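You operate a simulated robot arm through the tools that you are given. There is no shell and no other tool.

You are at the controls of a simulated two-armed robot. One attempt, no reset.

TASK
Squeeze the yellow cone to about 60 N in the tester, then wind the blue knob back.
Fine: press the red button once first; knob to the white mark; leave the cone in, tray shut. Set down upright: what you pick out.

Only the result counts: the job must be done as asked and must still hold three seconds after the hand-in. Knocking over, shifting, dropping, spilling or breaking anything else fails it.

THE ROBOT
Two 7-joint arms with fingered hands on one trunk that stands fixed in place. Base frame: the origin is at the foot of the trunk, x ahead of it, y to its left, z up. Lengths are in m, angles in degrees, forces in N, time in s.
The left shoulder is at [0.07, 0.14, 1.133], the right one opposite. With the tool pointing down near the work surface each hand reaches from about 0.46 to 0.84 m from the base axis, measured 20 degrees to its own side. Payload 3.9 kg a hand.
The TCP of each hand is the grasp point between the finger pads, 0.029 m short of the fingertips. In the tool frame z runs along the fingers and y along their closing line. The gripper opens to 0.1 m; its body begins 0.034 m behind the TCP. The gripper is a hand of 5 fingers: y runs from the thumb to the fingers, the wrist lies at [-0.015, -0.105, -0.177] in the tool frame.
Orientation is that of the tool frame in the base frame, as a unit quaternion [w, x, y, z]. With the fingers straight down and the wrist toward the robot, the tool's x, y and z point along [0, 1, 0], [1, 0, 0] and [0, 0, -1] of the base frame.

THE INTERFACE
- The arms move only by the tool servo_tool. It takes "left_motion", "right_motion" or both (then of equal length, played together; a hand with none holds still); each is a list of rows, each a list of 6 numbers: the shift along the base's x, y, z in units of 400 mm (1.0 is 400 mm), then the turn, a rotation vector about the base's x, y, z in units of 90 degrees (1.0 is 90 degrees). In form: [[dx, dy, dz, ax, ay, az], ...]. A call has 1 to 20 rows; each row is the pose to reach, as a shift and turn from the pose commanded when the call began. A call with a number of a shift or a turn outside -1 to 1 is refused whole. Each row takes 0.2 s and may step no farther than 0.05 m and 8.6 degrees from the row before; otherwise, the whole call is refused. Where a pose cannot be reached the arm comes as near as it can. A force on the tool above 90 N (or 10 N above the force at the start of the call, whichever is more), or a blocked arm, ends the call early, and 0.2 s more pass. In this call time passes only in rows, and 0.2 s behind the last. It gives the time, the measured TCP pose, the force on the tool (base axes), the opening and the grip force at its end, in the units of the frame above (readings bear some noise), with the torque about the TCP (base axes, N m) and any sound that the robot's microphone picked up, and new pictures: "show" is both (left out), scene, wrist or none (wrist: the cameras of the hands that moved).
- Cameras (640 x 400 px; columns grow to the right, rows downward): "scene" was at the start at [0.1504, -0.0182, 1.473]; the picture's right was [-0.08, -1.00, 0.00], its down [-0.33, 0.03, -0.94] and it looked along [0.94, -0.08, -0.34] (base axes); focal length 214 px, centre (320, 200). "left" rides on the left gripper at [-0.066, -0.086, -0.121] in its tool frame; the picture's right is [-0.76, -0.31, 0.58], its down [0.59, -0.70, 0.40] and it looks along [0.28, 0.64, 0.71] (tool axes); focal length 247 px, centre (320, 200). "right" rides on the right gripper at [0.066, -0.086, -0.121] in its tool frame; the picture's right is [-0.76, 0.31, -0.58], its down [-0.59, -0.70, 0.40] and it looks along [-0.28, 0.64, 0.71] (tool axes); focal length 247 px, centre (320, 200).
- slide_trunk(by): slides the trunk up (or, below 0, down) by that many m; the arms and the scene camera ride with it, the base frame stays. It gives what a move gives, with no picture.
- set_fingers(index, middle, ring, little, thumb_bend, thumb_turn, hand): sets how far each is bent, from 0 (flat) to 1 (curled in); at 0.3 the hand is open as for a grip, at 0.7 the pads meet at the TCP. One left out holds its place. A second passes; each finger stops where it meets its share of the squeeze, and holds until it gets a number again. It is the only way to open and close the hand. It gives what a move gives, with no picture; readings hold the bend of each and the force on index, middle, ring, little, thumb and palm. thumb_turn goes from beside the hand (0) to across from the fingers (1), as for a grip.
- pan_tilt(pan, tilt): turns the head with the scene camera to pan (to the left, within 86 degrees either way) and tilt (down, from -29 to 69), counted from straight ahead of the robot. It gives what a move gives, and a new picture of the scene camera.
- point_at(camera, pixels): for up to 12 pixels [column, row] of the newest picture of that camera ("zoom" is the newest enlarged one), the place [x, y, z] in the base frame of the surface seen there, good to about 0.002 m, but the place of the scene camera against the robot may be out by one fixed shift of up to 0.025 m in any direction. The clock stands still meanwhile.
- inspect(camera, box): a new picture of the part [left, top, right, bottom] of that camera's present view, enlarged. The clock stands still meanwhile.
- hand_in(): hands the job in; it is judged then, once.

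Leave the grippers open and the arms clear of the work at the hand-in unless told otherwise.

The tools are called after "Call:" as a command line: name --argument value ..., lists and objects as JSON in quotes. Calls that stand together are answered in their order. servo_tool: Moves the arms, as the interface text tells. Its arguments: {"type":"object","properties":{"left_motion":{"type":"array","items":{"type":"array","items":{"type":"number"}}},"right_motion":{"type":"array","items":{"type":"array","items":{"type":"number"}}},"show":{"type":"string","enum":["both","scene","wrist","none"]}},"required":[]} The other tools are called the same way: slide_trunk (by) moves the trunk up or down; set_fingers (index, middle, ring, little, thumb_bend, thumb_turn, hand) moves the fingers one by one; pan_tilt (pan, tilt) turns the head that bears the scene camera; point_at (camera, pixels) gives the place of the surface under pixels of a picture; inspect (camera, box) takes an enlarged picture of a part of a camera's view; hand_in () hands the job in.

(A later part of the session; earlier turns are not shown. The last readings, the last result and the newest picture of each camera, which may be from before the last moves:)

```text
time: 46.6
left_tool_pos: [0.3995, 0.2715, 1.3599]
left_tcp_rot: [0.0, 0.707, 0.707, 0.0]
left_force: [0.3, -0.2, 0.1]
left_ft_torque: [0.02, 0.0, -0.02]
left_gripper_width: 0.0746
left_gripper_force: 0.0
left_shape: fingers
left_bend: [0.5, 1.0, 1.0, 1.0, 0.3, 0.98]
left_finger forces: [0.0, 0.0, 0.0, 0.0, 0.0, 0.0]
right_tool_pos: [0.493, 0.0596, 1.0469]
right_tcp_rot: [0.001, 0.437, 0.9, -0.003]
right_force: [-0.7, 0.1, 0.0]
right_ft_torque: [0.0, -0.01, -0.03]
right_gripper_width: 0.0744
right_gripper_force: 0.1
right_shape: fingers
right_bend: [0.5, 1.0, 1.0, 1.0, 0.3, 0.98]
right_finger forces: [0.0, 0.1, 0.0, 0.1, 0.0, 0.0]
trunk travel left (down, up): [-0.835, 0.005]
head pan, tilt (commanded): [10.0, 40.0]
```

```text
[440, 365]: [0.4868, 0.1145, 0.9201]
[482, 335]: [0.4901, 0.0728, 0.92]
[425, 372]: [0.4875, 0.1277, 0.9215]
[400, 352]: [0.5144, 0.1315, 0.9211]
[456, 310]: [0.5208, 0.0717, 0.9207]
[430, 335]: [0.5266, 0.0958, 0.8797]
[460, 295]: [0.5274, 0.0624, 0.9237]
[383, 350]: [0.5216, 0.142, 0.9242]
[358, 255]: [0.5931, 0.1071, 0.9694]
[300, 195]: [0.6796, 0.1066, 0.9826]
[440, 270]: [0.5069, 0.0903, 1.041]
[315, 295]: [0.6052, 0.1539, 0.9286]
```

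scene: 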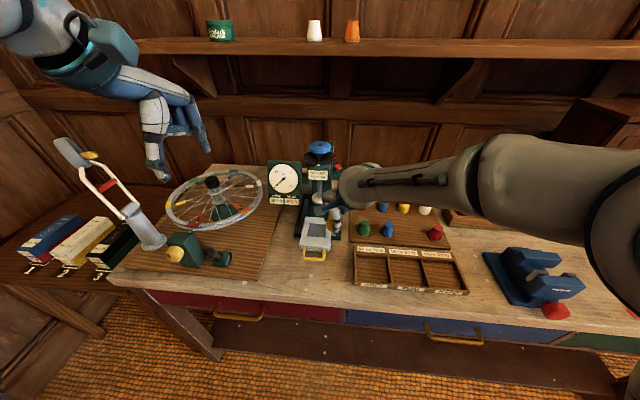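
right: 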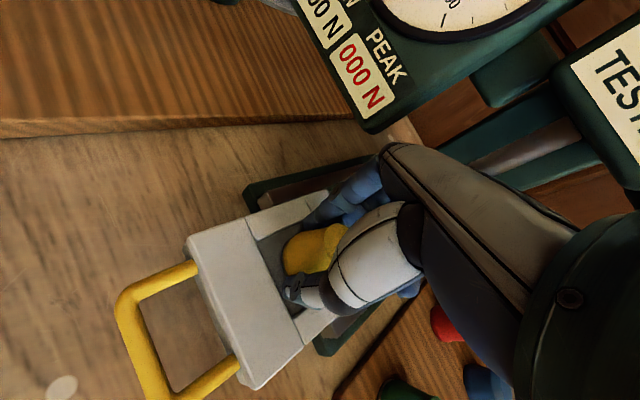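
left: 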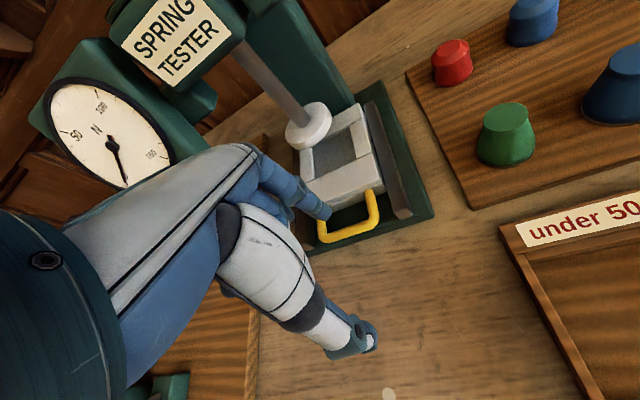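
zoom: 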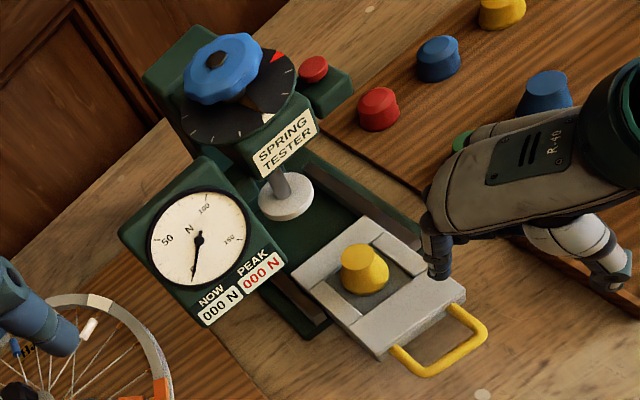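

Cone top is at 0.9695. Before pushing in I check the clearance under the ram disc: zoom on it.

Call:
inspect --camera "left" --box '[400, 120, 460, 170]'

Call:
inspect --camera "scene" --box '[280, 180, 360, 260]'

```text
8.00 times, centred on (430, 145) of left
```

zoom: 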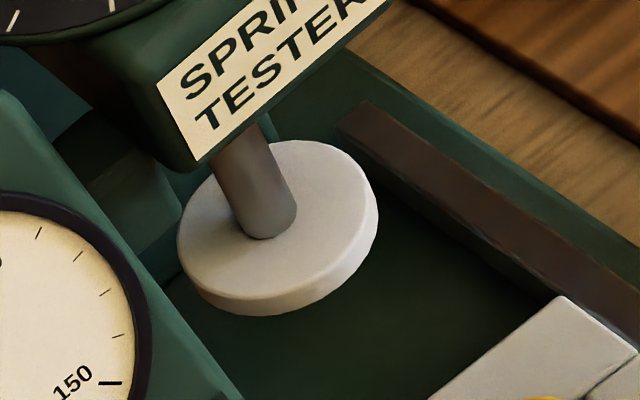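

```text
5.00 times, centred on (320, 220) of scene
```

zoom: 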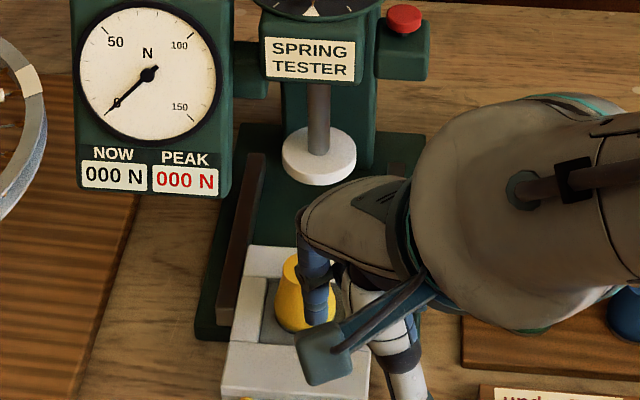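

Call:
point_at --camera "zoom" --pixels '[[318, 160], [318, 168], [318, 173], [318, 177], [318, 180], [318, 182], [318, 184], [290, 270], [295, 262], [300, 268]]'

```text
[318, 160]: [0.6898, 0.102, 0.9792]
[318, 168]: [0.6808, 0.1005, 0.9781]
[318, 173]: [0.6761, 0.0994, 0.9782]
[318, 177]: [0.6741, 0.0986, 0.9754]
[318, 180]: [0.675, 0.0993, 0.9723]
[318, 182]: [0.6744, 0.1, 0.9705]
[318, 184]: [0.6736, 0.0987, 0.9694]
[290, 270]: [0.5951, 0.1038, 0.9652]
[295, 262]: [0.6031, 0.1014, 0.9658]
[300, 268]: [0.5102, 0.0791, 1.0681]
```

Ram disc underside is about 3 mm above the cone top level – enough. I shift the index over the U of the handle and lower it in (tip to ~0.905).

Call:
servo_tool --right_motion '[[-0.014, 0.0375, 0, 0, 0, 0], [-0.014, 0.0375, -0.1, 0, 0, 0], [-0.014, 0.0375, -0.18, 0, 0, 0]]' --show "none"

Call:
inspect --camera "right" --box '[200, 130, 400, 290]'

```text
time: 47.4
left_tool_pos: [0.4001, 0.2705, 1.3601]
left_tcp_rot: [-0.001, 0.707, 0.707, -0.001]
left_force: [0.7, -0.1, 0.3]
left_ft_torque: [0.0, 0.02, 0.0]
left_gripper_width: 0.0748
left_gripper_force: 0.1
left_shape: fingers
left_bend: [0.5, 1.0, 1.0, 1.0, 0.3, 0.98]
left_finger forces: [0.1, 0.1, 0.0, 0.1, 0.0, 0.0]
right_tool_pos: [0.4868, 0.0735, 0.9754]
right_tcp_rot: [0.0, 0.437, 0.899, -0.003]
right_force: [0.3, -0.4, -0.3]
right_ft_torque: [0.01, 0.02, 0.02]
right_gripper_width: 0.0745
right_gripper_force: 0.0
right_shape: fingers
right_bend: [0.5, 1.0, 1.0, 1.0, 0.3, 0.98]
right_finger forces: [0.0, 0.1, 0.1, 0.0, 0.1, 0.0]
trunk travel left (down, up): [-0.835, 0.005]
head pan, tilt (commanded): [10.0, 40.0]
```

```text
2.50 times, centred on (300, 210) of right
```

zoom: 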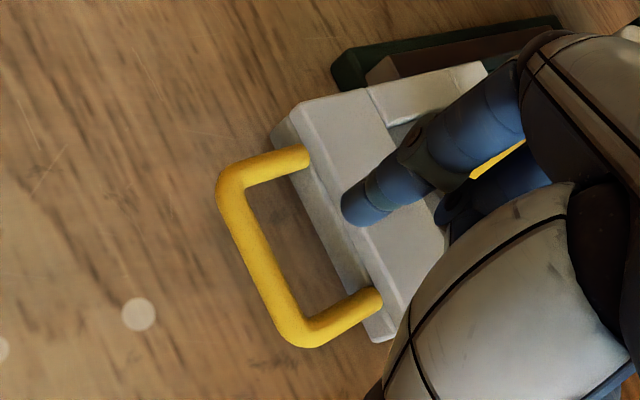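

Call:
point_at --camera "zoom" --pixels '[[355, 210], [365, 200], [375, 192], [262, 270], [235, 200], [305, 330], [320, 215], [345, 260]]'

```text
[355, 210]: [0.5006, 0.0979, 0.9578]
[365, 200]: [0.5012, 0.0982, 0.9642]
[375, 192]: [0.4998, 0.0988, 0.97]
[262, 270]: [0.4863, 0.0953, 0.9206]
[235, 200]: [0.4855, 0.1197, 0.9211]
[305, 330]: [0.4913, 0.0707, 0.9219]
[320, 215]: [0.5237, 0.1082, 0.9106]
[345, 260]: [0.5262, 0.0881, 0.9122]
```

Index centre ≈ (0.508, 0.0996), U spans x 0.4925–0.525: fits. Lower into the U.

Call:
servo_tool --right_motion '[[0, 0, -0.05, 0, 0, 0], [0, 0, -0.09, 0, 0, 0], [0, 0, -0.11, 0, 0, 0]]' --show "none"

Call:
inspect --camera "right" --box '[200, 130, 400, 290]'

```text
time: 48.2
left_tool_pos: [0.4, 0.2719, 1.3609]
left_tcp_rot: [-0.001, 0.707, 0.707, 0.0]
left_force: [0.2, 0.7, -0.2]
left_ft_torque: [0.0, 0.0, -0.02]
left_gripper_width: 0.0748
left_gripper_force: 0.1
left_shape: fingers
left_bend: [0.5, 1.0, 1.0, 1.0, 0.3, 0.98]
left_finger forces: [0.0, 0.1, 0.0, 0.0, 0.0, 0.0]
right_tool_pos: [0.4859, 0.0741, 0.9314]
right_tcp_rot: [0.002, 0.436, 0.9, -0.003]
right_force: [-0.4, 0.5, -0.2]
right_ft_torque: [-0.04, 0.02, -0.02]
right_gripper_width: 0.0748
right_gripper_force: 0.1
right_shape: fingers
right_bend: [0.5, 1.0, 1.0, 1.0, 0.3, 0.98]
right_finger forces: [0.0, 0.0, 0.0, 0.0, 0.0, 0.0]
trunk travel left (down, up): [-0.835, 0.005]
head pan, tilt (commanded): [10.0, 40.0]
```

```text
2.50 times, centred on (300, 210) of right
```

zoom: 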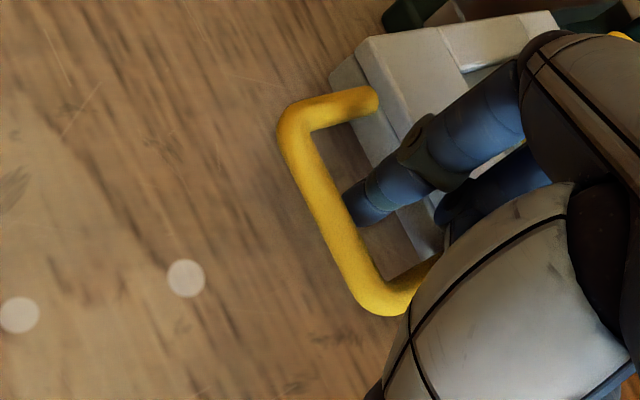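

The index is in the U. I push the tray in slowly along its axis (1 cm per row), 9 cm first.

Call:
servo_tool --right_motion '[[0.02, 0.0016, 0, 0, 0, 0], [0.04, 0.003, 0, 0, 0, 0], [0.06, 0.005, 0, 0, 0, 0], [0.085, 0.007, 0, 0, 0, 0], [0.11, 0.009, 0, 0, 0, 0], [0.135, 0.011, 0, 0, 0, 0], [0.16, 0.013, 0, 0, 0, 0], [0.185, 0.015, 0, 0, 0, 0], [0.21, 0.017, 0, 0, 0, 0]]' --show "wrist"

Call:
inspect --camera "left" --box '[340, 60, 540, 240]'

```text
time: 50.2
left_tool_pos: [0.4007, 0.2715, 1.3591]
left_tcp_rot: [0.0, 0.707, 0.707, 0.0]
left_force: [0.0, 0.1, 0.0]
left_ft_torque: [-0.02, 0.04, 0.01]
left_gripper_width: 0.0747
left_gripper_force: 0.0
left_shape: fingers
left_bend: [0.5, 1.0, 1.0, 1.0, 0.3, 0.98]
left_finger forces: [0.0, 0.0, 0.1, 0.1, 0.1, 0.1]
right_tool_pos: [0.5712, 0.08, 0.9335]
right_tcp_rot: [0.001, 0.436, 0.9, -0.003]
right_force: [-0.6, 0.7, 0.6]
right_ft_torque: [0.01, 0.06, 0.0]
right_gripper_width: 0.0743
right_gripper_force: 0.3
right_shape: fingers
right_bend: [0.5, 1.0, 1.0, 1.0, 0.3, 0.98]
right_finger forces: [0.5, 0.1, 0.0, 0.1, 0.0, 0.1]
trunk travel left (down, up): [-0.835, 0.005]
head pan, tilt (commanded): [10.0, 40.0]
```

right: 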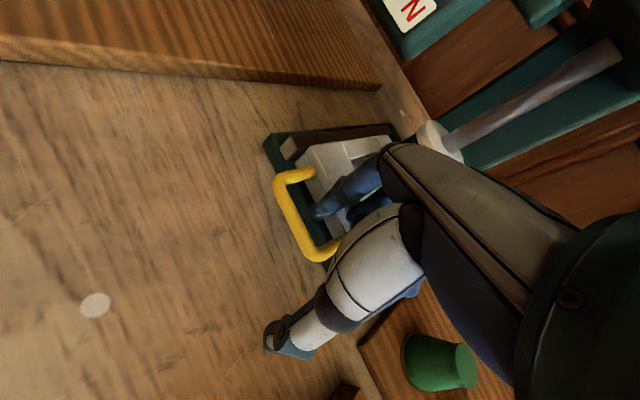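

```text
2.22 times, centred on (440, 150) of left
```

zoom: 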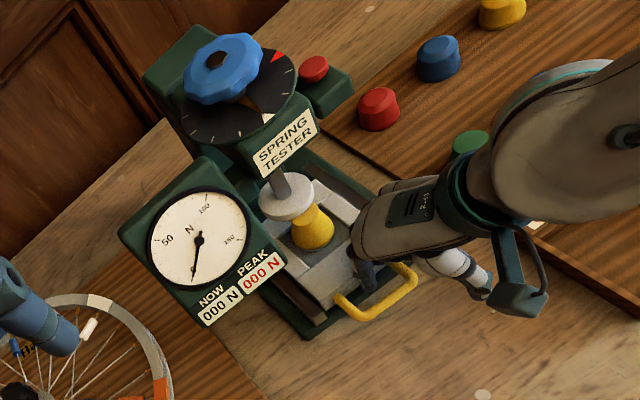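

The cone is upright and sliding under the ram. I continue in 5 mm steps, watching the force for the stop.

Call:
servo_tool --right_motion '[[0.0125, 0.001, 0, 0, 0, 0], [0.025, 0.002, 0, 0, 0, 0], [0.0375, 0.003, 0, 0, 0, 0], [0.05, 0.004, 0, 0, 0, 0], [0.06, 0.005, 0, 0, 0, 0]]' --show "wrist"

Call:
inspect --camera "left" --box '[370, 80, 510, 220]'

```text
time: 51.4
left_tool_pos: [0.3993, 0.2719, 1.3606]
left_tcp_rot: [0.0, 0.707, 0.708, 0.0]
left_force: [-0.1, -0.1, -0.8]
left_ft_torque: [-0.05, 0.01, 0.03]
left_gripper_width: 0.0747
left_gripper_force: 0.0
left_shape: fingers
left_bend: [0.5, 1.0, 1.0, 1.0, 0.3, 0.98]
left_finger forces: [0.0, 0.0, 0.0, 0.0, 0.1, 0.0]
right_tool_pos: [0.5952, 0.0831, 0.9328]
right_tcp_rot: [0.001, 0.438, 0.899, -0.003]
right_force: [-1.1, -0.3, -0.2]
right_ft_torque: [-0.03, -0.03, 0.01]
right_gripper_width: 0.0744
right_gripper_force: 0.1
right_shape: fingers
right_bend: [0.5, 1.0, 1.0, 1.0, 0.3, 0.98]
right_finger forces: [0.0, 0.0, 0.1, 0.1, 0.1, 0.1]
trunk travel left (down, up): [-0.835, 0.005]
head pan, tilt (commanded): [10.0, 40.0]
```

right: 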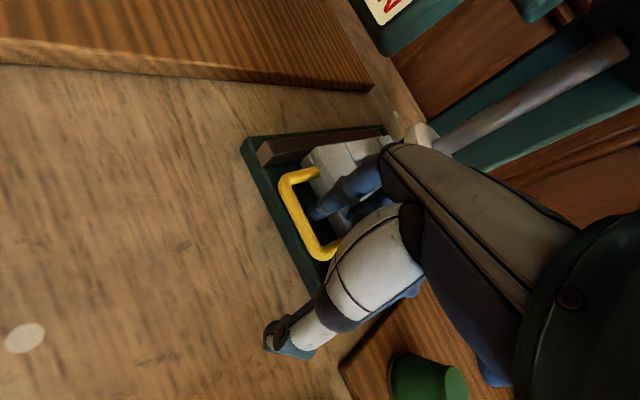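

```text
2.86 times, centred on (440, 150) of left
```

zoom: 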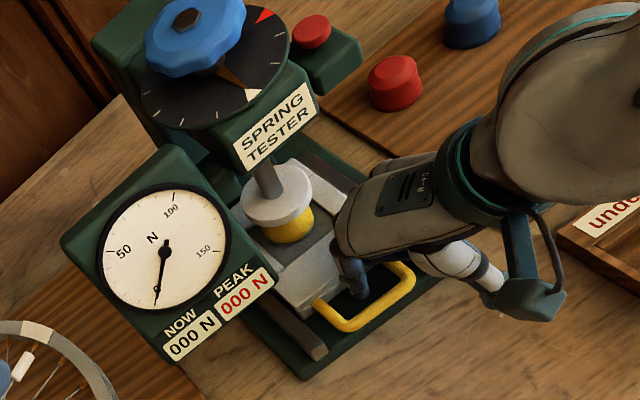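

Index force is ~0 now; let me measure where the tray front and handle are (closed values were bar x≈0.593, front face x≈0.629).

Call:
inspect --camera "right" --box '[220, 110, 420, 280]'

```text
2.35 times, centred on (320, 195) of right
```

zoom: 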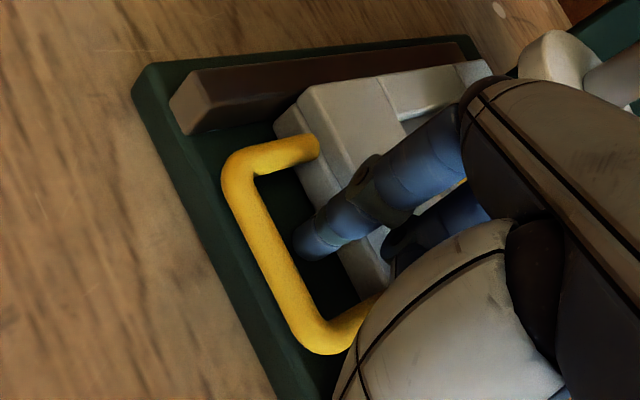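

Call:
point_at --camera "zoom" --pixels '[[270, 245], [237, 180], [320, 335], [280, 130], [310, 185], [305, 235], [320, 225], [190, 110], [375, 255], [300, 105]]'

```text
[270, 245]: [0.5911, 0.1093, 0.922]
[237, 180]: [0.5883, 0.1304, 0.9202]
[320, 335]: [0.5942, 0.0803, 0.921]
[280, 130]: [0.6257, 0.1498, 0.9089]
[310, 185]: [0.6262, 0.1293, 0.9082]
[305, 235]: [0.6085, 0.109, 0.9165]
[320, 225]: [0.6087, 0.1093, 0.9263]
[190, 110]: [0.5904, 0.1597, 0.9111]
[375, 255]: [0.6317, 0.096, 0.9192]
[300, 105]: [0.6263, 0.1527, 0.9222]
```

The handle is back at its original closed place (within ~1 mm). I push a further few millimetres to feel the stop.

Call:
servo_tool --right_motion '[[0.01, 0.001, 0, 0, 0, 0], [0.015, 0.001, 0, 0, 0, 0], [0.02, 0.0015, 0, 0, 0, 0]]' --show "none"

Call:
inspect --camera "right" --box '[220, 110, 420, 280]'

```text
time: 52.2
left_tool_pos: [0.3993, 0.2716, 1.3597]
left_tcp_rot: [0.0, 0.707, 0.707, 0.0]
left_force: [-0.4, -0.3, 0.2]
left_ft_torque: [0.0, 0.01, 0.02]
left_gripper_width: 0.0747
left_gripper_force: 0.0
left_shape: fingers
left_bend: [0.5, 1.0, 1.0, 1.0, 0.3, 0.98]
left_finger forces: [0.0, 0.0, 0.0, 0.0, 0.0, 0.1]
right_tool_pos: [0.6019, 0.0854, 0.9322]
right_tcp_rot: [0.002, 0.437, 0.9, -0.002]
right_force: [-2.3, 0.4, 0.4]
right_ft_torque: [0.01, 0.04, 0.05]
right_gripper_width: 0.0726
right_gripper_force: 0.6
right_shape: fingers
right_bend: [0.51, 1.0, 1.0, 1.0, 0.3, 0.98]
right_finger forces: [2.5, 0.1, 0.1, 0.1, 0.0, 0.0]
trunk travel left (down, up): [-0.835, 0.005]
head pan, tilt (commanded): [10.0, 40.0]
```

```text
2.35 times, centred on (320, 195) of right
```

zoom: 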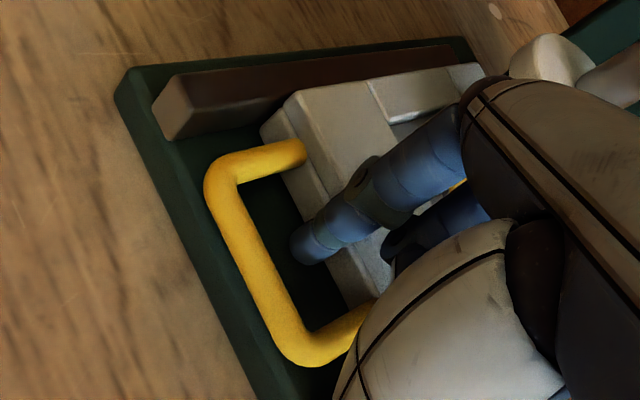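

Firm stop felt (2.5 N): tray is shut with the cone in. I free the finger and retreat low first, then up and to the right.

Call:
servo_tool --right_motion '[[-0.017, -0.001, 0, 0, 0, 0], [-0.017, -0.001, 0.05, 0, 0, 0], [-0.04, -0.02, 0.085, 0, 0, 0], [-0.12, -0.06, 0.1, 0, 0, 0], [-0.2, -0.12, 0.15, 0, 0, 0], [-0.25, -0.2, 0.22, 0, 0, 0], [-0.27, -0.28, 0.3, 0, 0, 0], [-0.28, -0.38, 0.36, 0, 0, 0], [-0.29, -0.48, 0.42, 0, 0, 0], [-0.3, -0.58, 0.48, 0, 0, 0], [-0.3, -0.68, 0.54, 0, 0, 0], [-0.3, -0.72, 0.62, 0, 0, 0]]' --show "both"

Call:
inspect --camera "left" --box '[350, 60, 510, 220]'

```text
time: 54.8
left_tool_pos: [0.3995, 0.2743, 1.3598]
left_tcp_rot: [0.001, 0.707, 0.708, -0.001]
left_force: [-0.1, 0.8, 0.4]
left_ft_torque: [-0.06, -0.01, -0.02]
left_gripper_width: 0.0746
left_gripper_force: 0.1
left_shape: fingers
left_bend: [0.5, 1.0, 1.0, 1.0, 0.3, 0.98]
left_finger forces: [0.0, 0.0, 0.1, 0.1, 0.0, 0.0]
right_tool_pos: [0.4812, -0.2018, 1.1819]
right_tcp_rot: [0.002, 0.438, 0.899, -0.004]
right_force: [-0.8, 0.1, 0.5]
right_ft_torque: [0.0, -0.01, 0.0]
right_gripper_width: 0.0747
right_gripper_force: 0.1
right_shape: fingers
right_bend: [0.5, 1.0, 1.0, 1.0, 0.3, 0.98]
right_finger forces: [0.0, 0.1, 0.1, 0.1, 0.0, 0.1]
trunk travel left (down, up): [-0.835, 0.005]
head pan, tilt (commanded): [10.0, 40.0]
```

scene: 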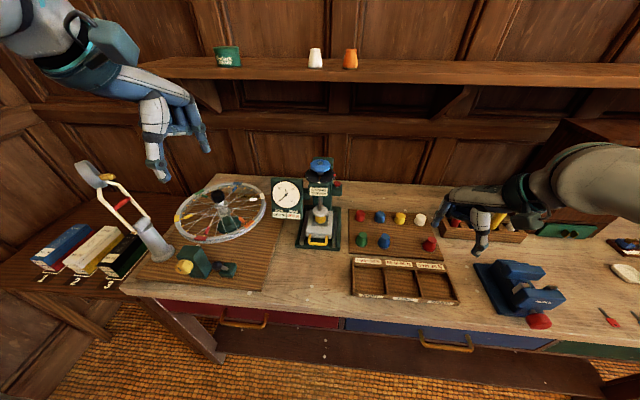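
right: 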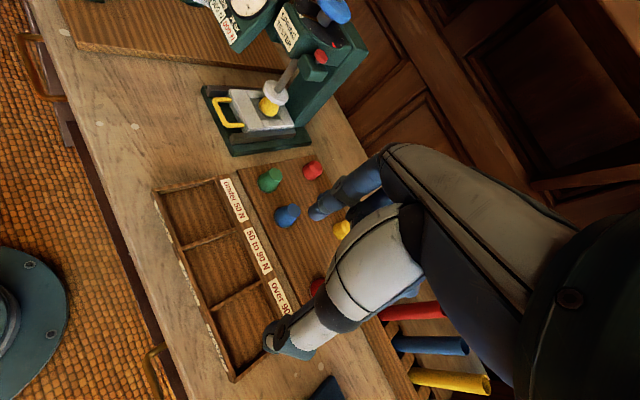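

```text
2.50 times, centred on (430, 140) of left
```

zoom: 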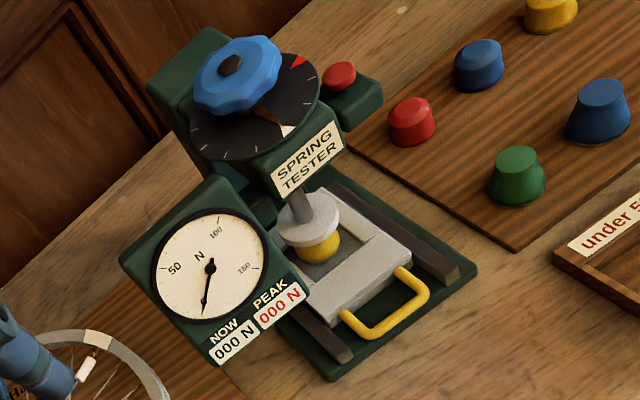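

The cone is under the ram, tray shut, NOW 000 / PEAK 000. Next the knob: I zoom in on it with the left camera and measure its outline.

Call:
inspect --camera "left" --box '[390, 70, 480, 145]'

```text
5.33 times, centred on (435, 108) of left
```

zoom: 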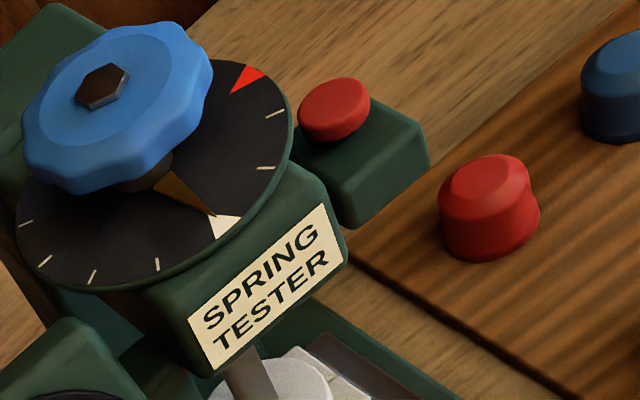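

Call:
point_at --camera "zoom" --pixels '[[103, 82], [45, 110], [150, 50], [200, 60], [60, 150], [130, 130], [185, 130], [90, 180], [222, 224], [247, 77], [35, 250], [155, 265]]'

```text
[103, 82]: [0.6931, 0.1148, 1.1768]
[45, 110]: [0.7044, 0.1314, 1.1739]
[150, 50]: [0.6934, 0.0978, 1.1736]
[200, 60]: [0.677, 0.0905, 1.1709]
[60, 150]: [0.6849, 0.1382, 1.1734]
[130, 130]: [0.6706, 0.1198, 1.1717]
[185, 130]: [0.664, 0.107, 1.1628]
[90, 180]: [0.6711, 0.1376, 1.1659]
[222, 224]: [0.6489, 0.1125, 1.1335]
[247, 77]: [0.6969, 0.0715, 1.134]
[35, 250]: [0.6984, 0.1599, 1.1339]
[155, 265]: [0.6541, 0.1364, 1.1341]
```

Knob axis ≈ (0.693, 0.115), top z 1.177, radius ≈32 mm, dial disc at 1.134. I preshape the left hand (index, middle, thumb open; ring and little curled) and bring it above the knob at z≈1.27 with yaw −20°.

Call:
set_fingers --hand "left" --index 0.36 --middle 0.36 --ring 1.0 --little 1.0 --thumb_bend 0.36 --thumb_turn 1.0

Call:
servo_tool --left_motion '[[0.08, -0.04, 0, 0, 0, -0.02], [0.16, -0.08, -0.02, 0, 0, -0.05], [0.24, -0.12, -0.04, 0, 0, -0.08], [0.32, -0.16, -0.06, 0, 0, -0.11], [0.4, -0.2, -0.08, 0, 0, -0.14], [0.48, -0.25, -0.11, 0, 0, -0.17], [0.56, -0.3, -0.15, 0, 0, -0.2], [0.65, -0.345, -0.19, 0, 0, -0.222], [0.734, -0.39, -0.225, 0, 0, -0.222]]' --show "both"

```text
time: 55.8
left_tool_pos: [0.3997, 0.2718, 1.3599]
left_tcp_rot: [0.0, 0.708, 0.707, 0.0]
left_force: [0.5, 0.0, -0.4]
left_ft_torque: [0.0, 0.02, 0.0]
left_gripper_width: 0.0845
left_gripper_force: 0.1
left_shape: fingers
left_bend: [0.36, 0.36, 1.0, 1.0, 0.36, 0.98]
left_finger forces: [0.1, 0.0, 0.1, 0.0, 0.0, 0.0]
right_tool_pos: [0.4824, -0.2035, 1.18]
right_tcp_rot: [0.002, 0.436, 0.9, -0.002]
right_force: [0.6, 0.5, 0.2]
right_ft_torque: [0.0, 0.0, 0.0]
right_gripper_width: 0.075
right_gripper_force: 0.1
right_shape: fingers
right_bend: [0.5, 1.0, 1.0, 1.0, 0.3, 0.98]
right_finger forces: [0.1, 0.0, 0.0, 0.0, 0.0, 0.1]
trunk travel left (down, up): [-0.835, 0.005]
head pan, tilt (commanded): [10.0, 40.0]
```

```text
time: 57.8
left_tool_pos: [0.6979, 0.1142, 1.2685]
left_tcp_rot: [-0.001, 0.82, 0.573, -0.001]
left_force: [0.0, 0.6, 0.4]
left_ft_torque: [-0.02, -0.01, -0.04]
left_gripper_width: 0.0845
left_gripper_force: 0.1
left_shape: fingers
left_bend: [0.36, 0.36, 1.0, 1.0, 0.36, 0.98]
left_finger forces: [0.0, 0.0, 0.1, 0.0, 0.0, 0.1]
right_tool_pos: [0.4845, -0.205, 1.1787]
right_tcp_rot: [-0.001, 0.437, 0.9, -0.003]
right_force: [0.7, -1.2, 0.0]
right_ft_torque: [-0.01, 0.04, 0.02]
right_gripper_width: 0.0747
right_gripper_force: 0.1
right_shape: fingers
right_bend: [0.5, 1.0, 1.0, 1.0, 0.3, 0.98]
right_finger forces: [0.0, 0.1, 0.0, 0.1, 0.0, 0.0]
trunk travel left (down, up): [-0.835, 0.005]
head pan, tilt (commanded): [10.0, 40.0]
```

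scene: 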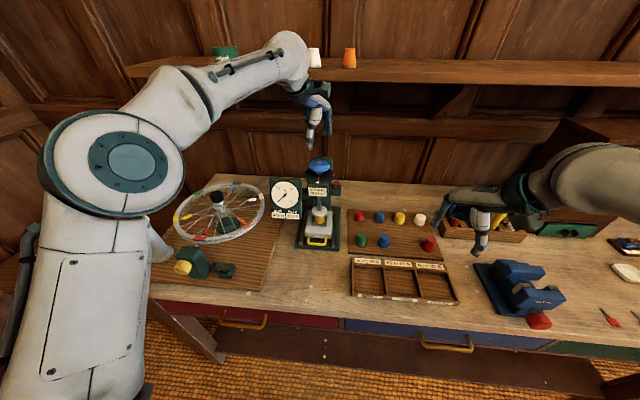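
left: 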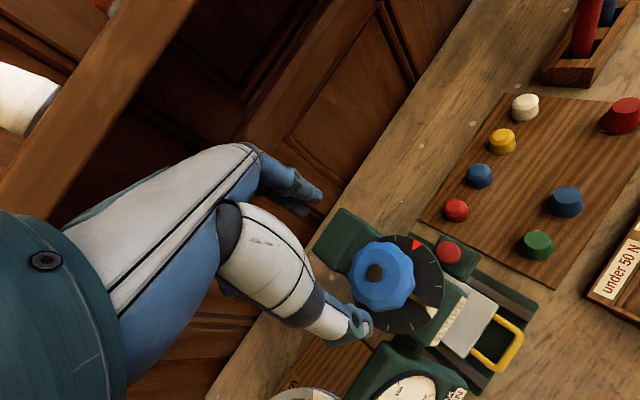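

The scene camera sees the dial unobstructed. Now I test how far the left hand can yaw clockwise at this hover (to −90°).

Call:
servo_tool --left_motion '[[0, 0, 0, 0, 0, -0.086], [0, 0, 0, 0, 0, -0.172], [0, 0, 0, 0, 0, -0.258], [0, 0, 0, 0, 0, -0.344], [0, 0, 0, 0, 0, -0.43], [0, 0, 0, 0, 0, -0.516], [0, 0, 0, 0, 0, -0.6], [0, 0, 0, 0, 0, -0.69], [0, 0, 0, 0, 0, -0.777]]' --show "both"

```text
time: 59.8
left_tool_pos: [0.6315, 0.1396, 1.2219]
left_tcp_rot: [0.003, 1.0, 0.001, 0.002]
left_force: [-0.2, -0.1, 0.5]
left_ft_torque: [-0.05, -0.04, 0.01]
left_gripper_width: 0.0842
left_gripper_force: 0.0
left_shape: fingers
left_bend: [0.36, 0.36, 1.0, 1.0, 0.36, 0.98]
left_finger forces: [0.1, 0.1, 0.0, 0.1, 0.0, 0.0]
left hand out of reach, approached as far as the arm can: row 5, 6, 7, 8, 9
right_tool_pos: [0.48, -0.1975, 1.1833]
right_tcp_rot: [0.003, 0.437, 0.899, -0.004]
right_force: [-0.1, 0.0, 0.4]
right_ft_torque: [-0.01, 0.01, 0.02]
right_gripper_width: 0.0747
right_gripper_force: 0.1
right_shape: fingers
right_bend: [0.5, 1.0, 1.0, 1.0, 0.3, 0.98]
right_finger forces: [0.1, 0.0, 0.0, 0.1, 0.1, 0.0]
trunk travel left (down, up): [-0.835, 0.005]
head pan, tilt (commanded): [10.0, 40.0]
```

scene: 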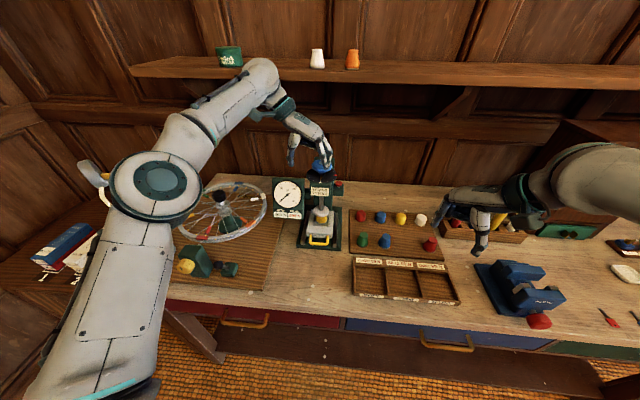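
left: 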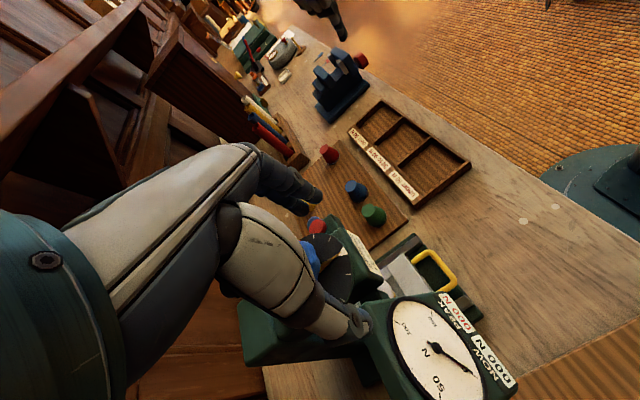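

Beyond about −55° the arm runs out of reach at this height (less so lower down). No contact happened. I rotate back to yaw −30° over the knob.

Call:
servo_tool --left_motion '[[0, 0, 0, 0, 0, 0.083], [0, 0, 0, 0, 0, 0.166], [0, 0, 0, 0, 0, 0.25], [0, 0, 0, 0, 0, 0.333], [0, 0, 0, 0, 0, 0.416], [0, 0, 0, 0, 0, 0.5], [0, 0, 0, 0, 0, 0.583], [0, 0, 0, 0, 0, 0.666]]' --show "both"

Call:
inspect --camera "left" --box '[240, 140, 480, 360]'

```text
time: 61.6
left_tool_pos: [0.634, 0.1334, 1.2222]
left_tcp_rot: [0.0, 0.865, 0.502, 0.001]
left_force: [-0.2, 0.2, 0.0]
left_ft_torque: [0.01, 0.01, -0.01]
left_gripper_width: 0.0842
left_gripper_force: 0.1
left_shape: fingers
left_bend: [0.36, 0.36, 1.0, 1.0, 0.36, 0.98]
left_finger forces: [0.0, 0.0, 0.1, 0.0, 0.1, 0.0]
right_tool_pos: [0.4828, -0.2035, 1.1813]
right_tcp_rot: [0.002, 0.437, 0.9, -0.002]
right_force: [0.7, 1.1, -0.1]
right_ft_torque: [0.01, 0.04, -0.02]
right_gripper_width: 0.0749
right_gripper_force: 0.0
right_shape: fingers
right_bend: [0.5, 1.0, 1.0, 1.0, 0.3, 0.98]
right_finger forces: [0.1, 0.0, 0.0, 0.0, 0.0, 0.0]
trunk travel left (down, up): [-0.835, 0.005]
head pan, tilt (commanded): [10.0, 40.0]
```

scene: 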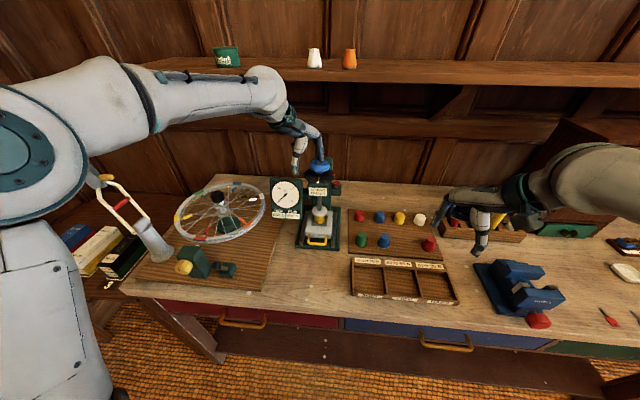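
left: 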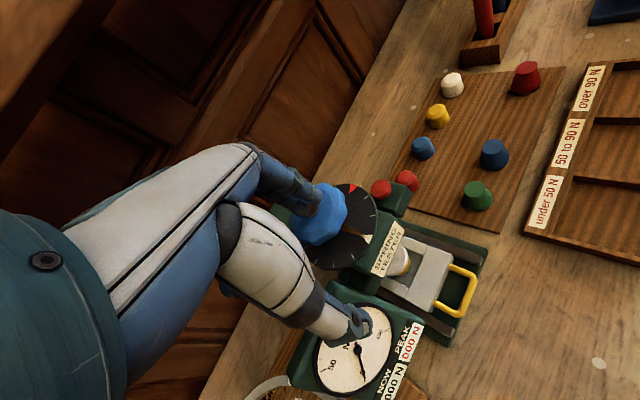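

```text
1.82 times, centred on (360, 250) of left
```

zoom: 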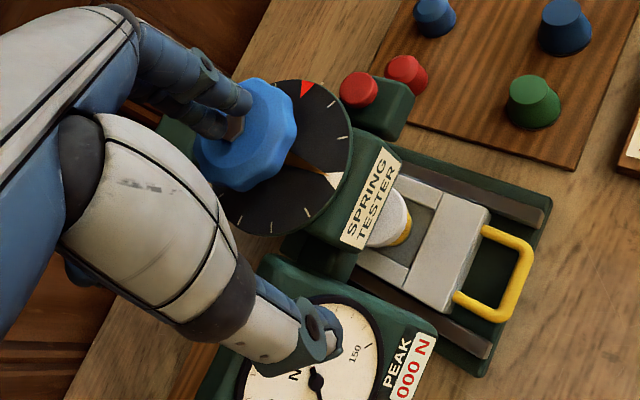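

The command had reset to the reached pose: TCP (0.634, 0.133, 1.222), yaw −30°. I raise 3 cm and then centre over the knob axis.

Call:
servo_tool --left_motion '[[0, 0, 0.07, 0, 0, 0], [0.075, -0.023, 0.07, 0, 0, 0], [0.1475, -0.046, 0.07, 0, 0, 0]]' --show "none"

Call:
inspect --camera "left" --box '[240, 140, 480, 360]'

```text
time: 62.4
left_tool_pos: [0.6939, 0.1166, 1.2484]
left_tcp_rot: [-0.001, 0.866, 0.501, -0.001]
left_force: [1.1, 0.3, -0.6]
left_ft_torque: [0.0, 0.04, 0.01]
left_gripper_width: 0.0844
left_gripper_force: 0.0
left_shape: fingers
left_bend: [0.36, 0.36, 1.0, 1.0, 0.36, 0.98]
left_finger forces: [0.0, 0.0, 0.1, 0.0, 0.0, 0.0]
right_tool_pos: [0.4846, -0.2044, 1.1788]
right_tcp_rot: [0.0, 0.437, 0.899, -0.002]
right_force: [0.7, 0.6, -0.2]
right_ft_torque: [0.0, 0.03, -0.01]
right_gripper_width: 0.0747
right_gripper_force: 0.0
right_shape: fingers
right_bend: [0.5, 1.0, 1.0, 1.0, 0.3, 0.98]
right_finger forces: [0.0, 0.1, 0.0, 0.0, 0.0, 0.1]
trunk travel left (down, up): [-0.835, 0.005]
head pan, tilt (commanded): [10.0, 40.0]
```

```text
1.82 times, centred on (360, 250) of left
```

zoom: 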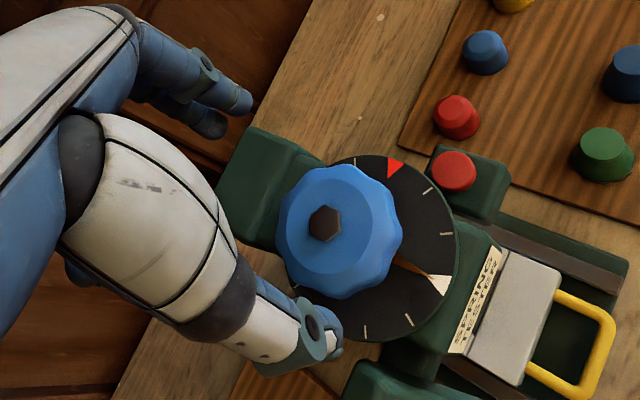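

Call:
point_at --camera "zoom" --pixels '[[326, 223], [285, 220], [395, 240], [335, 170], [345, 295], [240, 98], [215, 125], [335, 345], [325, 330], [310, 350], [430, 280], [395, 165]]'

```text
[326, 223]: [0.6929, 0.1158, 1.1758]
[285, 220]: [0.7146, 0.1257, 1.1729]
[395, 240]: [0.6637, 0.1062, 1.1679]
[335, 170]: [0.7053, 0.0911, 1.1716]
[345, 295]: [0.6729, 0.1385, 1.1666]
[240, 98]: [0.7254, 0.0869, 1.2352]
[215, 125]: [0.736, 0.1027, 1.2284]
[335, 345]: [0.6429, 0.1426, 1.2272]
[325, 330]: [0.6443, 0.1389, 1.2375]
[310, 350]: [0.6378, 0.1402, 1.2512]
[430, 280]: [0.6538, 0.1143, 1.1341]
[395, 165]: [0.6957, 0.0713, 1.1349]
```

Hand is centred over the knob (hex at (0.693, 0.1158)), fingers and thumb 10 mm clear on each side. I lower to TCP z≈1.167 so the tips stay 8 mm above the dial disc.

Call:
servo_tool --left_motion '[[-0.002, -0.0025, -0.07, 0, 0, 0], [-0.002, -0.0025, -0.14, 0, 0, 0], [-0.002, -0.0025, -0.18, 0, 0, 0], [-0.002, -0.0025, -0.203, 0, 0, 0]]' --show "both"

Call:
inspect --camera "left" --box '[240, 140, 480, 360]'

```text
time: 63.4
left_tool_pos: [0.6921, 0.1161, 1.1676]
left_tcp_rot: [-0.001, 0.866, 0.5, 0.0]
left_force: [0.2, 0.5, -0.4]
left_ft_torque: [-0.01, -0.01, 0.0]
left_gripper_width: 0.0842
left_gripper_force: 0.0
left_shape: fingers
left_bend: [0.36, 0.36, 1.0, 1.0, 0.36, 0.98]
left_finger forces: [0.0, 0.1, 0.0, 0.0, 0.0, 0.0]
right_tool_pos: [0.4814, -0.2039, 1.179]
right_tcp_rot: [0.001, 0.436, 0.9, -0.003]
right_force: [1.3, 0.1, -0.5]
right_ft_torque: [-0.01, -0.01, -0.01]
right_gripper_width: 0.0746
right_gripper_force: 0.0
right_shape: fingers
right_bend: [0.5, 1.0, 1.0, 1.0, 0.3, 0.98]
right_finger forces: [0.0, 0.1, 0.1, 0.0, 0.1, 0.0]
trunk travel left (down, up): [-0.835, 0.005]
head pan, tilt (commanded): [10.0, 40.0]
```

scene: 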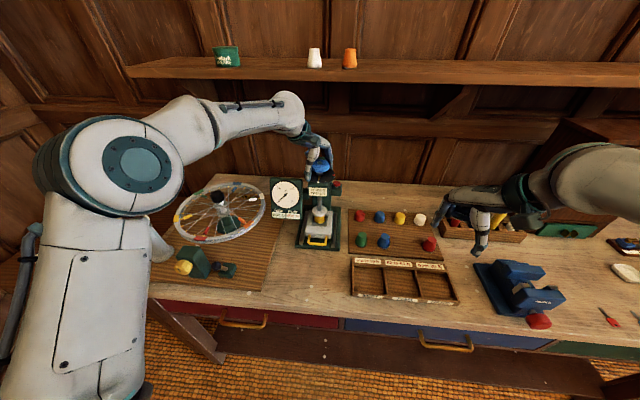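
left: 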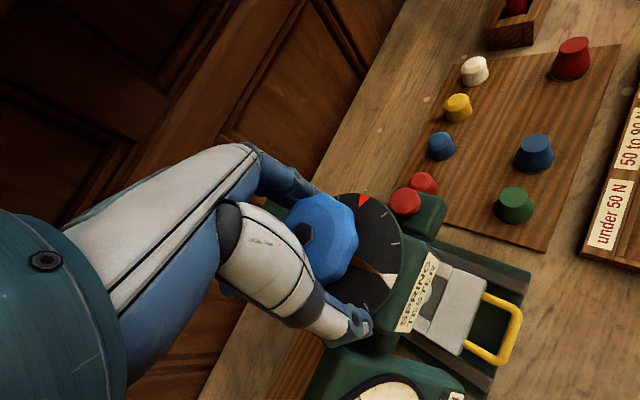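

```text
1.82 times, centred on (360, 250) of left
```

zoom: 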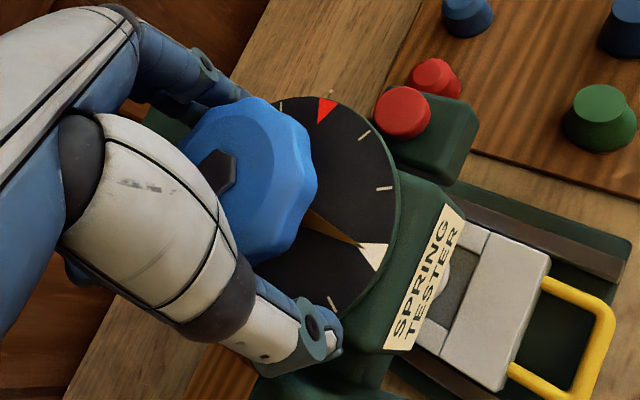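

Fingers straddle the knob without contact. I close index, middle and thumb onto it gently.

Call:
set_fingers --hand "left" --index 0.5 --middle 0.5 --thumb_bend 0.5

Call:
inspect --camera "left" --box '[240, 140, 480, 360]'

Call:
inspect --camera "scene" --box '[260, 120, 360, 250]'

```text
time: 64.4
left_tool_pos: [0.6929, 0.1129, 1.1677]
left_tcp_rot: [-0.001, 0.866, 0.5, 0.0]
left_force: [7.3, -5.7, 1.7]
left_ft_torque: [0.05, 0.03, 0.02]
left_gripper_width: 0.0603
left_gripper_force: 6.3
left_shape: fingers
left_bend: [0.44, 0.5, 1.0, 1.0, 0.49, 1.0]
left_finger forces: [10.2, 0.0, 0.0, 0.1, 1.5, 0.0]
right_tool_pos: [0.4826, -0.2045, 1.1794]
right_tcp_rot: [0.0, 0.437, 0.9, -0.002]
right_force: [-1.0, -0.6, -0.1]
right_ft_torque: [-0.02, 0.0, -0.01]
right_gripper_width: 0.0747
right_gripper_force: 0.1
right_shape: fingers
right_bend: [0.5, 1.0, 1.0, 1.0, 0.3, 0.98]
right_finger forces: [0.1, 0.0, 0.0, 0.1, 0.0, 0.0]
trunk travel left (down, up): [-0.835, 0.005]
head pan, tilt (commanded): [10.0, 40.0]
```

```text
1.82 times, centred on (360, 250) of left
```

zoom: 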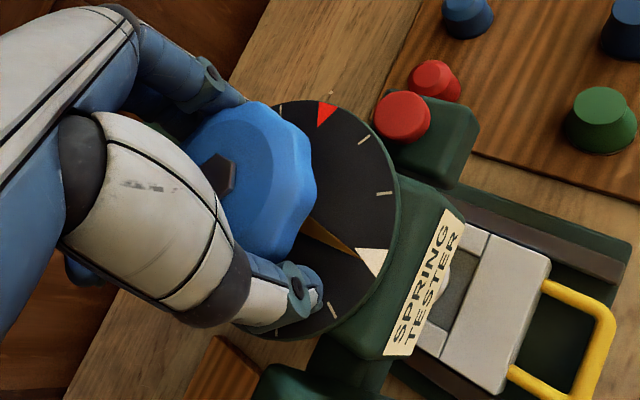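

```text
3.08 times, centred on (310, 185) of scene
```

zoom: 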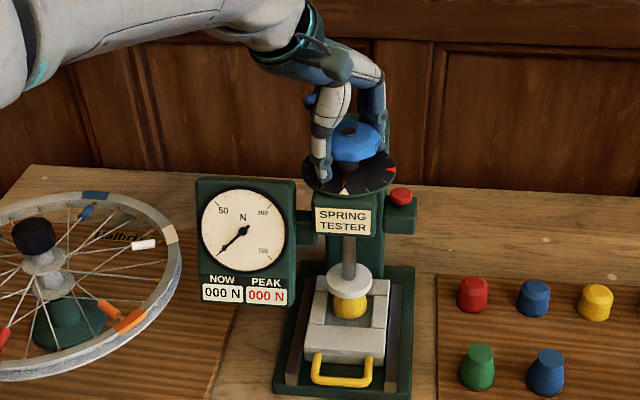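

Index presses 10 N, middle none, thumb 1.5 N – not evenly seated. I look from the right wrist camera at the fingers on the knob's far side.

Call:
inspect --camera "right" --box '[190, 0, 390, 140]'

```text
2.86 times, centred on (290, 70) of right
```

zoom: 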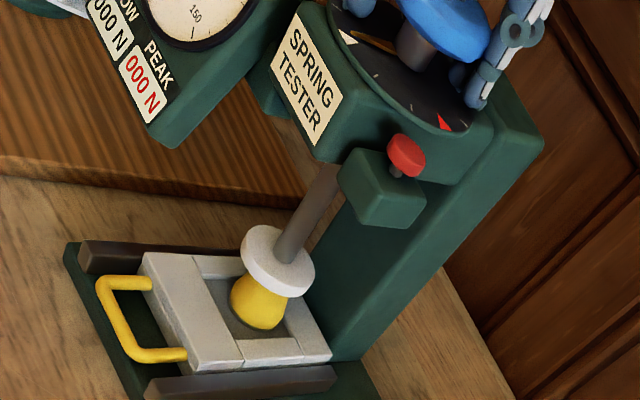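

The knob is at the top edge of that view. I raise the right hand by 14 cm and turn it a bit left so its camera watches knob and dial (far from the work).

Call:
servo_tool --right_motion '[[-0.02, 0, 0.1, 0, 0, 0.05], [-0.03, -0.02, 0.2, 0, 0, 0.1], [-0.04, -0.04, 0.3, 0, 0, 0.17], [-0.05, -0.05, 0.38, 0, 0, 0.22]]' --show "wrist"

```text
time: 65.4
left_tool_pos: [0.694, 0.1139, 1.1669]
left_tcp_rot: [-0.001, 0.866, 0.501, 0.0]
left_force: [7.0, -6.0, 2.8]
left_ft_torque: [-0.01, -0.04, 0.01]
left_gripper_width: 0.0599
left_gripper_force: 6.0
left_shape: fingers
left_bend: [0.44, 0.5, 1.0, 1.0, 0.49, 1.0]
left_finger forces: [10.1, 0.0, 0.1, 0.0, 1.4, 0.1]
right_tool_pos: [0.463, -0.2231, 1.3331]
right_tcp_rot: [0.001, 0.275, 0.961, -0.002]
right_force: [0.7, 0.0, 0.0]
right_ft_torque: [0.02, -0.01, 0.04]
right_gripper_width: 0.0749
right_gripper_force: 0.0
right_shape: fingers
right_bend: [0.5, 1.0, 1.0, 1.0, 0.3, 0.98]
right_finger forces: [0.1, 0.0, 0.0, 0.0, 0.0, 0.1]
trunk travel left (down, up): [-0.835, 0.005]
head pan, tilt (commanded): [10.0, 40.0]
```

right: 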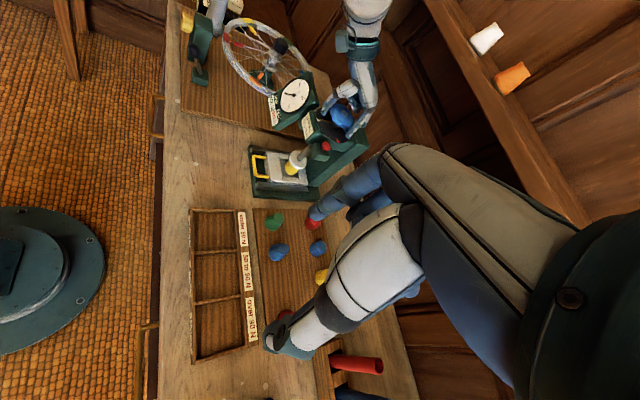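

Excellent view. I zoom the right camera on knob, fingers and dial.

Call:
inspect --camera "right" --box '[310, 80, 380, 140]'

Call:
inspect --camera "right" --box '[240, 60, 390, 200]'

```text
6.67 times, centred on (345, 110) of right
```

zoom: 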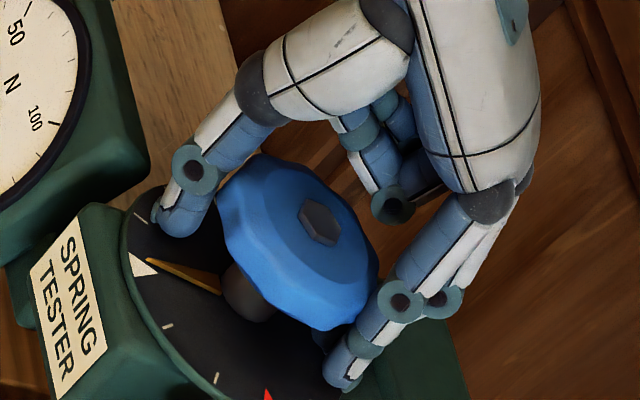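

```text
2.86 times, centred on (315, 130) of right
```

zoom: 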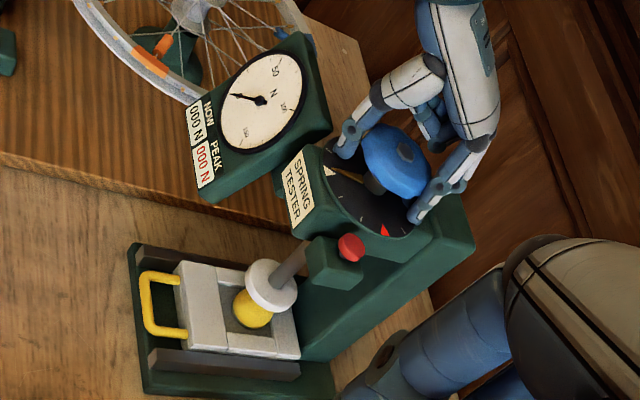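

Very clear view: thumb on the near-left side, index on the far-right, pointer at the white mark, NOW 000. The hand should sit ~3 mm further along the finger direction; I shift that and then close a bit more so middle engages too.

Call:
servo_tool --left_motion '[[0.0065, -0.00375, 0, 0, 0, 0]]' --show "none"

Call:
set_fingers --hand "left" --index 0.52 --middle 0.56 --thumb_bend 0.56

Call:
inspect --camera "right" --box '[310, 80, 380, 140]'

```text
time: 65.8
left_tool_pos: [0.6938, 0.1128, 1.1681]
left_tcp_rot: [-0.001, 0.866, 0.5, 0.0]
left_force: [3.2, -4.4, 2.1]
left_ft_torque: [-0.02, -0.01, 0.01]
left_gripper_width: 0.0598
left_gripper_force: 5.3
left_shape: fingers
left_bend: [0.45, 0.5, 1.0, 1.0, 0.49, 1.0]
left_finger forces: [7.5, 0.0, 0.1, 0.0, 2.8, 0.0]
right_tool_pos: [0.4618, -0.2214, 1.332]
right_tcp_rot: [0.003, 0.276, 0.961, -0.002]
right_force: [0.3, 0.0, -0.2]
right_ft_torque: [0.0, 0.02, -0.02]
right_gripper_width: 0.0746
right_gripper_force: 0.0
right_shape: fingers
right_bend: [0.5, 1.0, 1.0, 1.0, 0.3, 0.98]
right_finger forces: [0.0, 0.0, 0.0, 0.1, 0.0, 0.0]
trunk travel left (down, up): [-0.835, 0.005]
head pan, tilt (commanded): [10.0, 40.0]
```

```text
time: 66.8
left_tool_pos: [0.6941, 0.1131, 1.1664]
left_tcp_rot: [-0.001, 0.866, 0.501, 0.0]
left_force: [1.6, -2.1, -0.4]
left_ft_torque: [0.0, 0.01, 0.04]
left_gripper_width: 0.0588
left_gripper_force: 10.1
left_shape: fingers
left_bend: [0.45, 0.53, 1.0, 1.0, 0.51, 1.0]
left_finger forces: [9.2, 2.6, 0.0, 0.0, 8.8, 0.0]
right_tool_pos: [0.4625, -0.2225, 1.3323]
right_tcp_rot: [0.002, 0.275, 0.961, -0.002]
right_force: [-0.1, 0.1, -0.1]
right_ft_torque: [-0.03, 0.01, -0.01]
right_gripper_width: 0.0747
right_gripper_force: 0.0
right_shape: fingers
right_bend: [0.5, 1.0, 1.0, 1.0, 0.3, 0.98]
right_finger forces: [0.0, 0.0, 0.0, 0.1, 0.0, 0.0]
trunk travel left (down, up): [-0.835, 0.005]
head pan, tilt (commanded): [10.0, 40.0]
```

```text
6.67 times, centred on (345, 110) of right
```

zoom: 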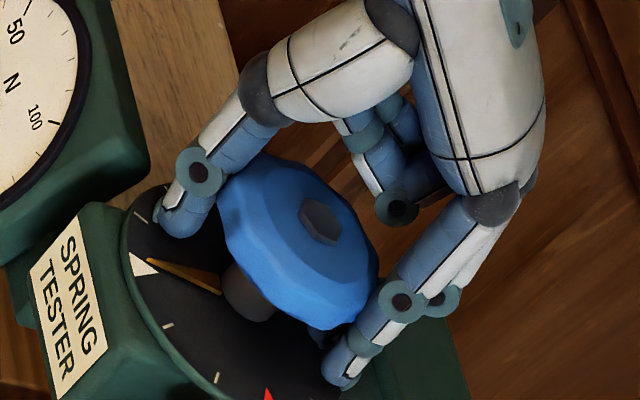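

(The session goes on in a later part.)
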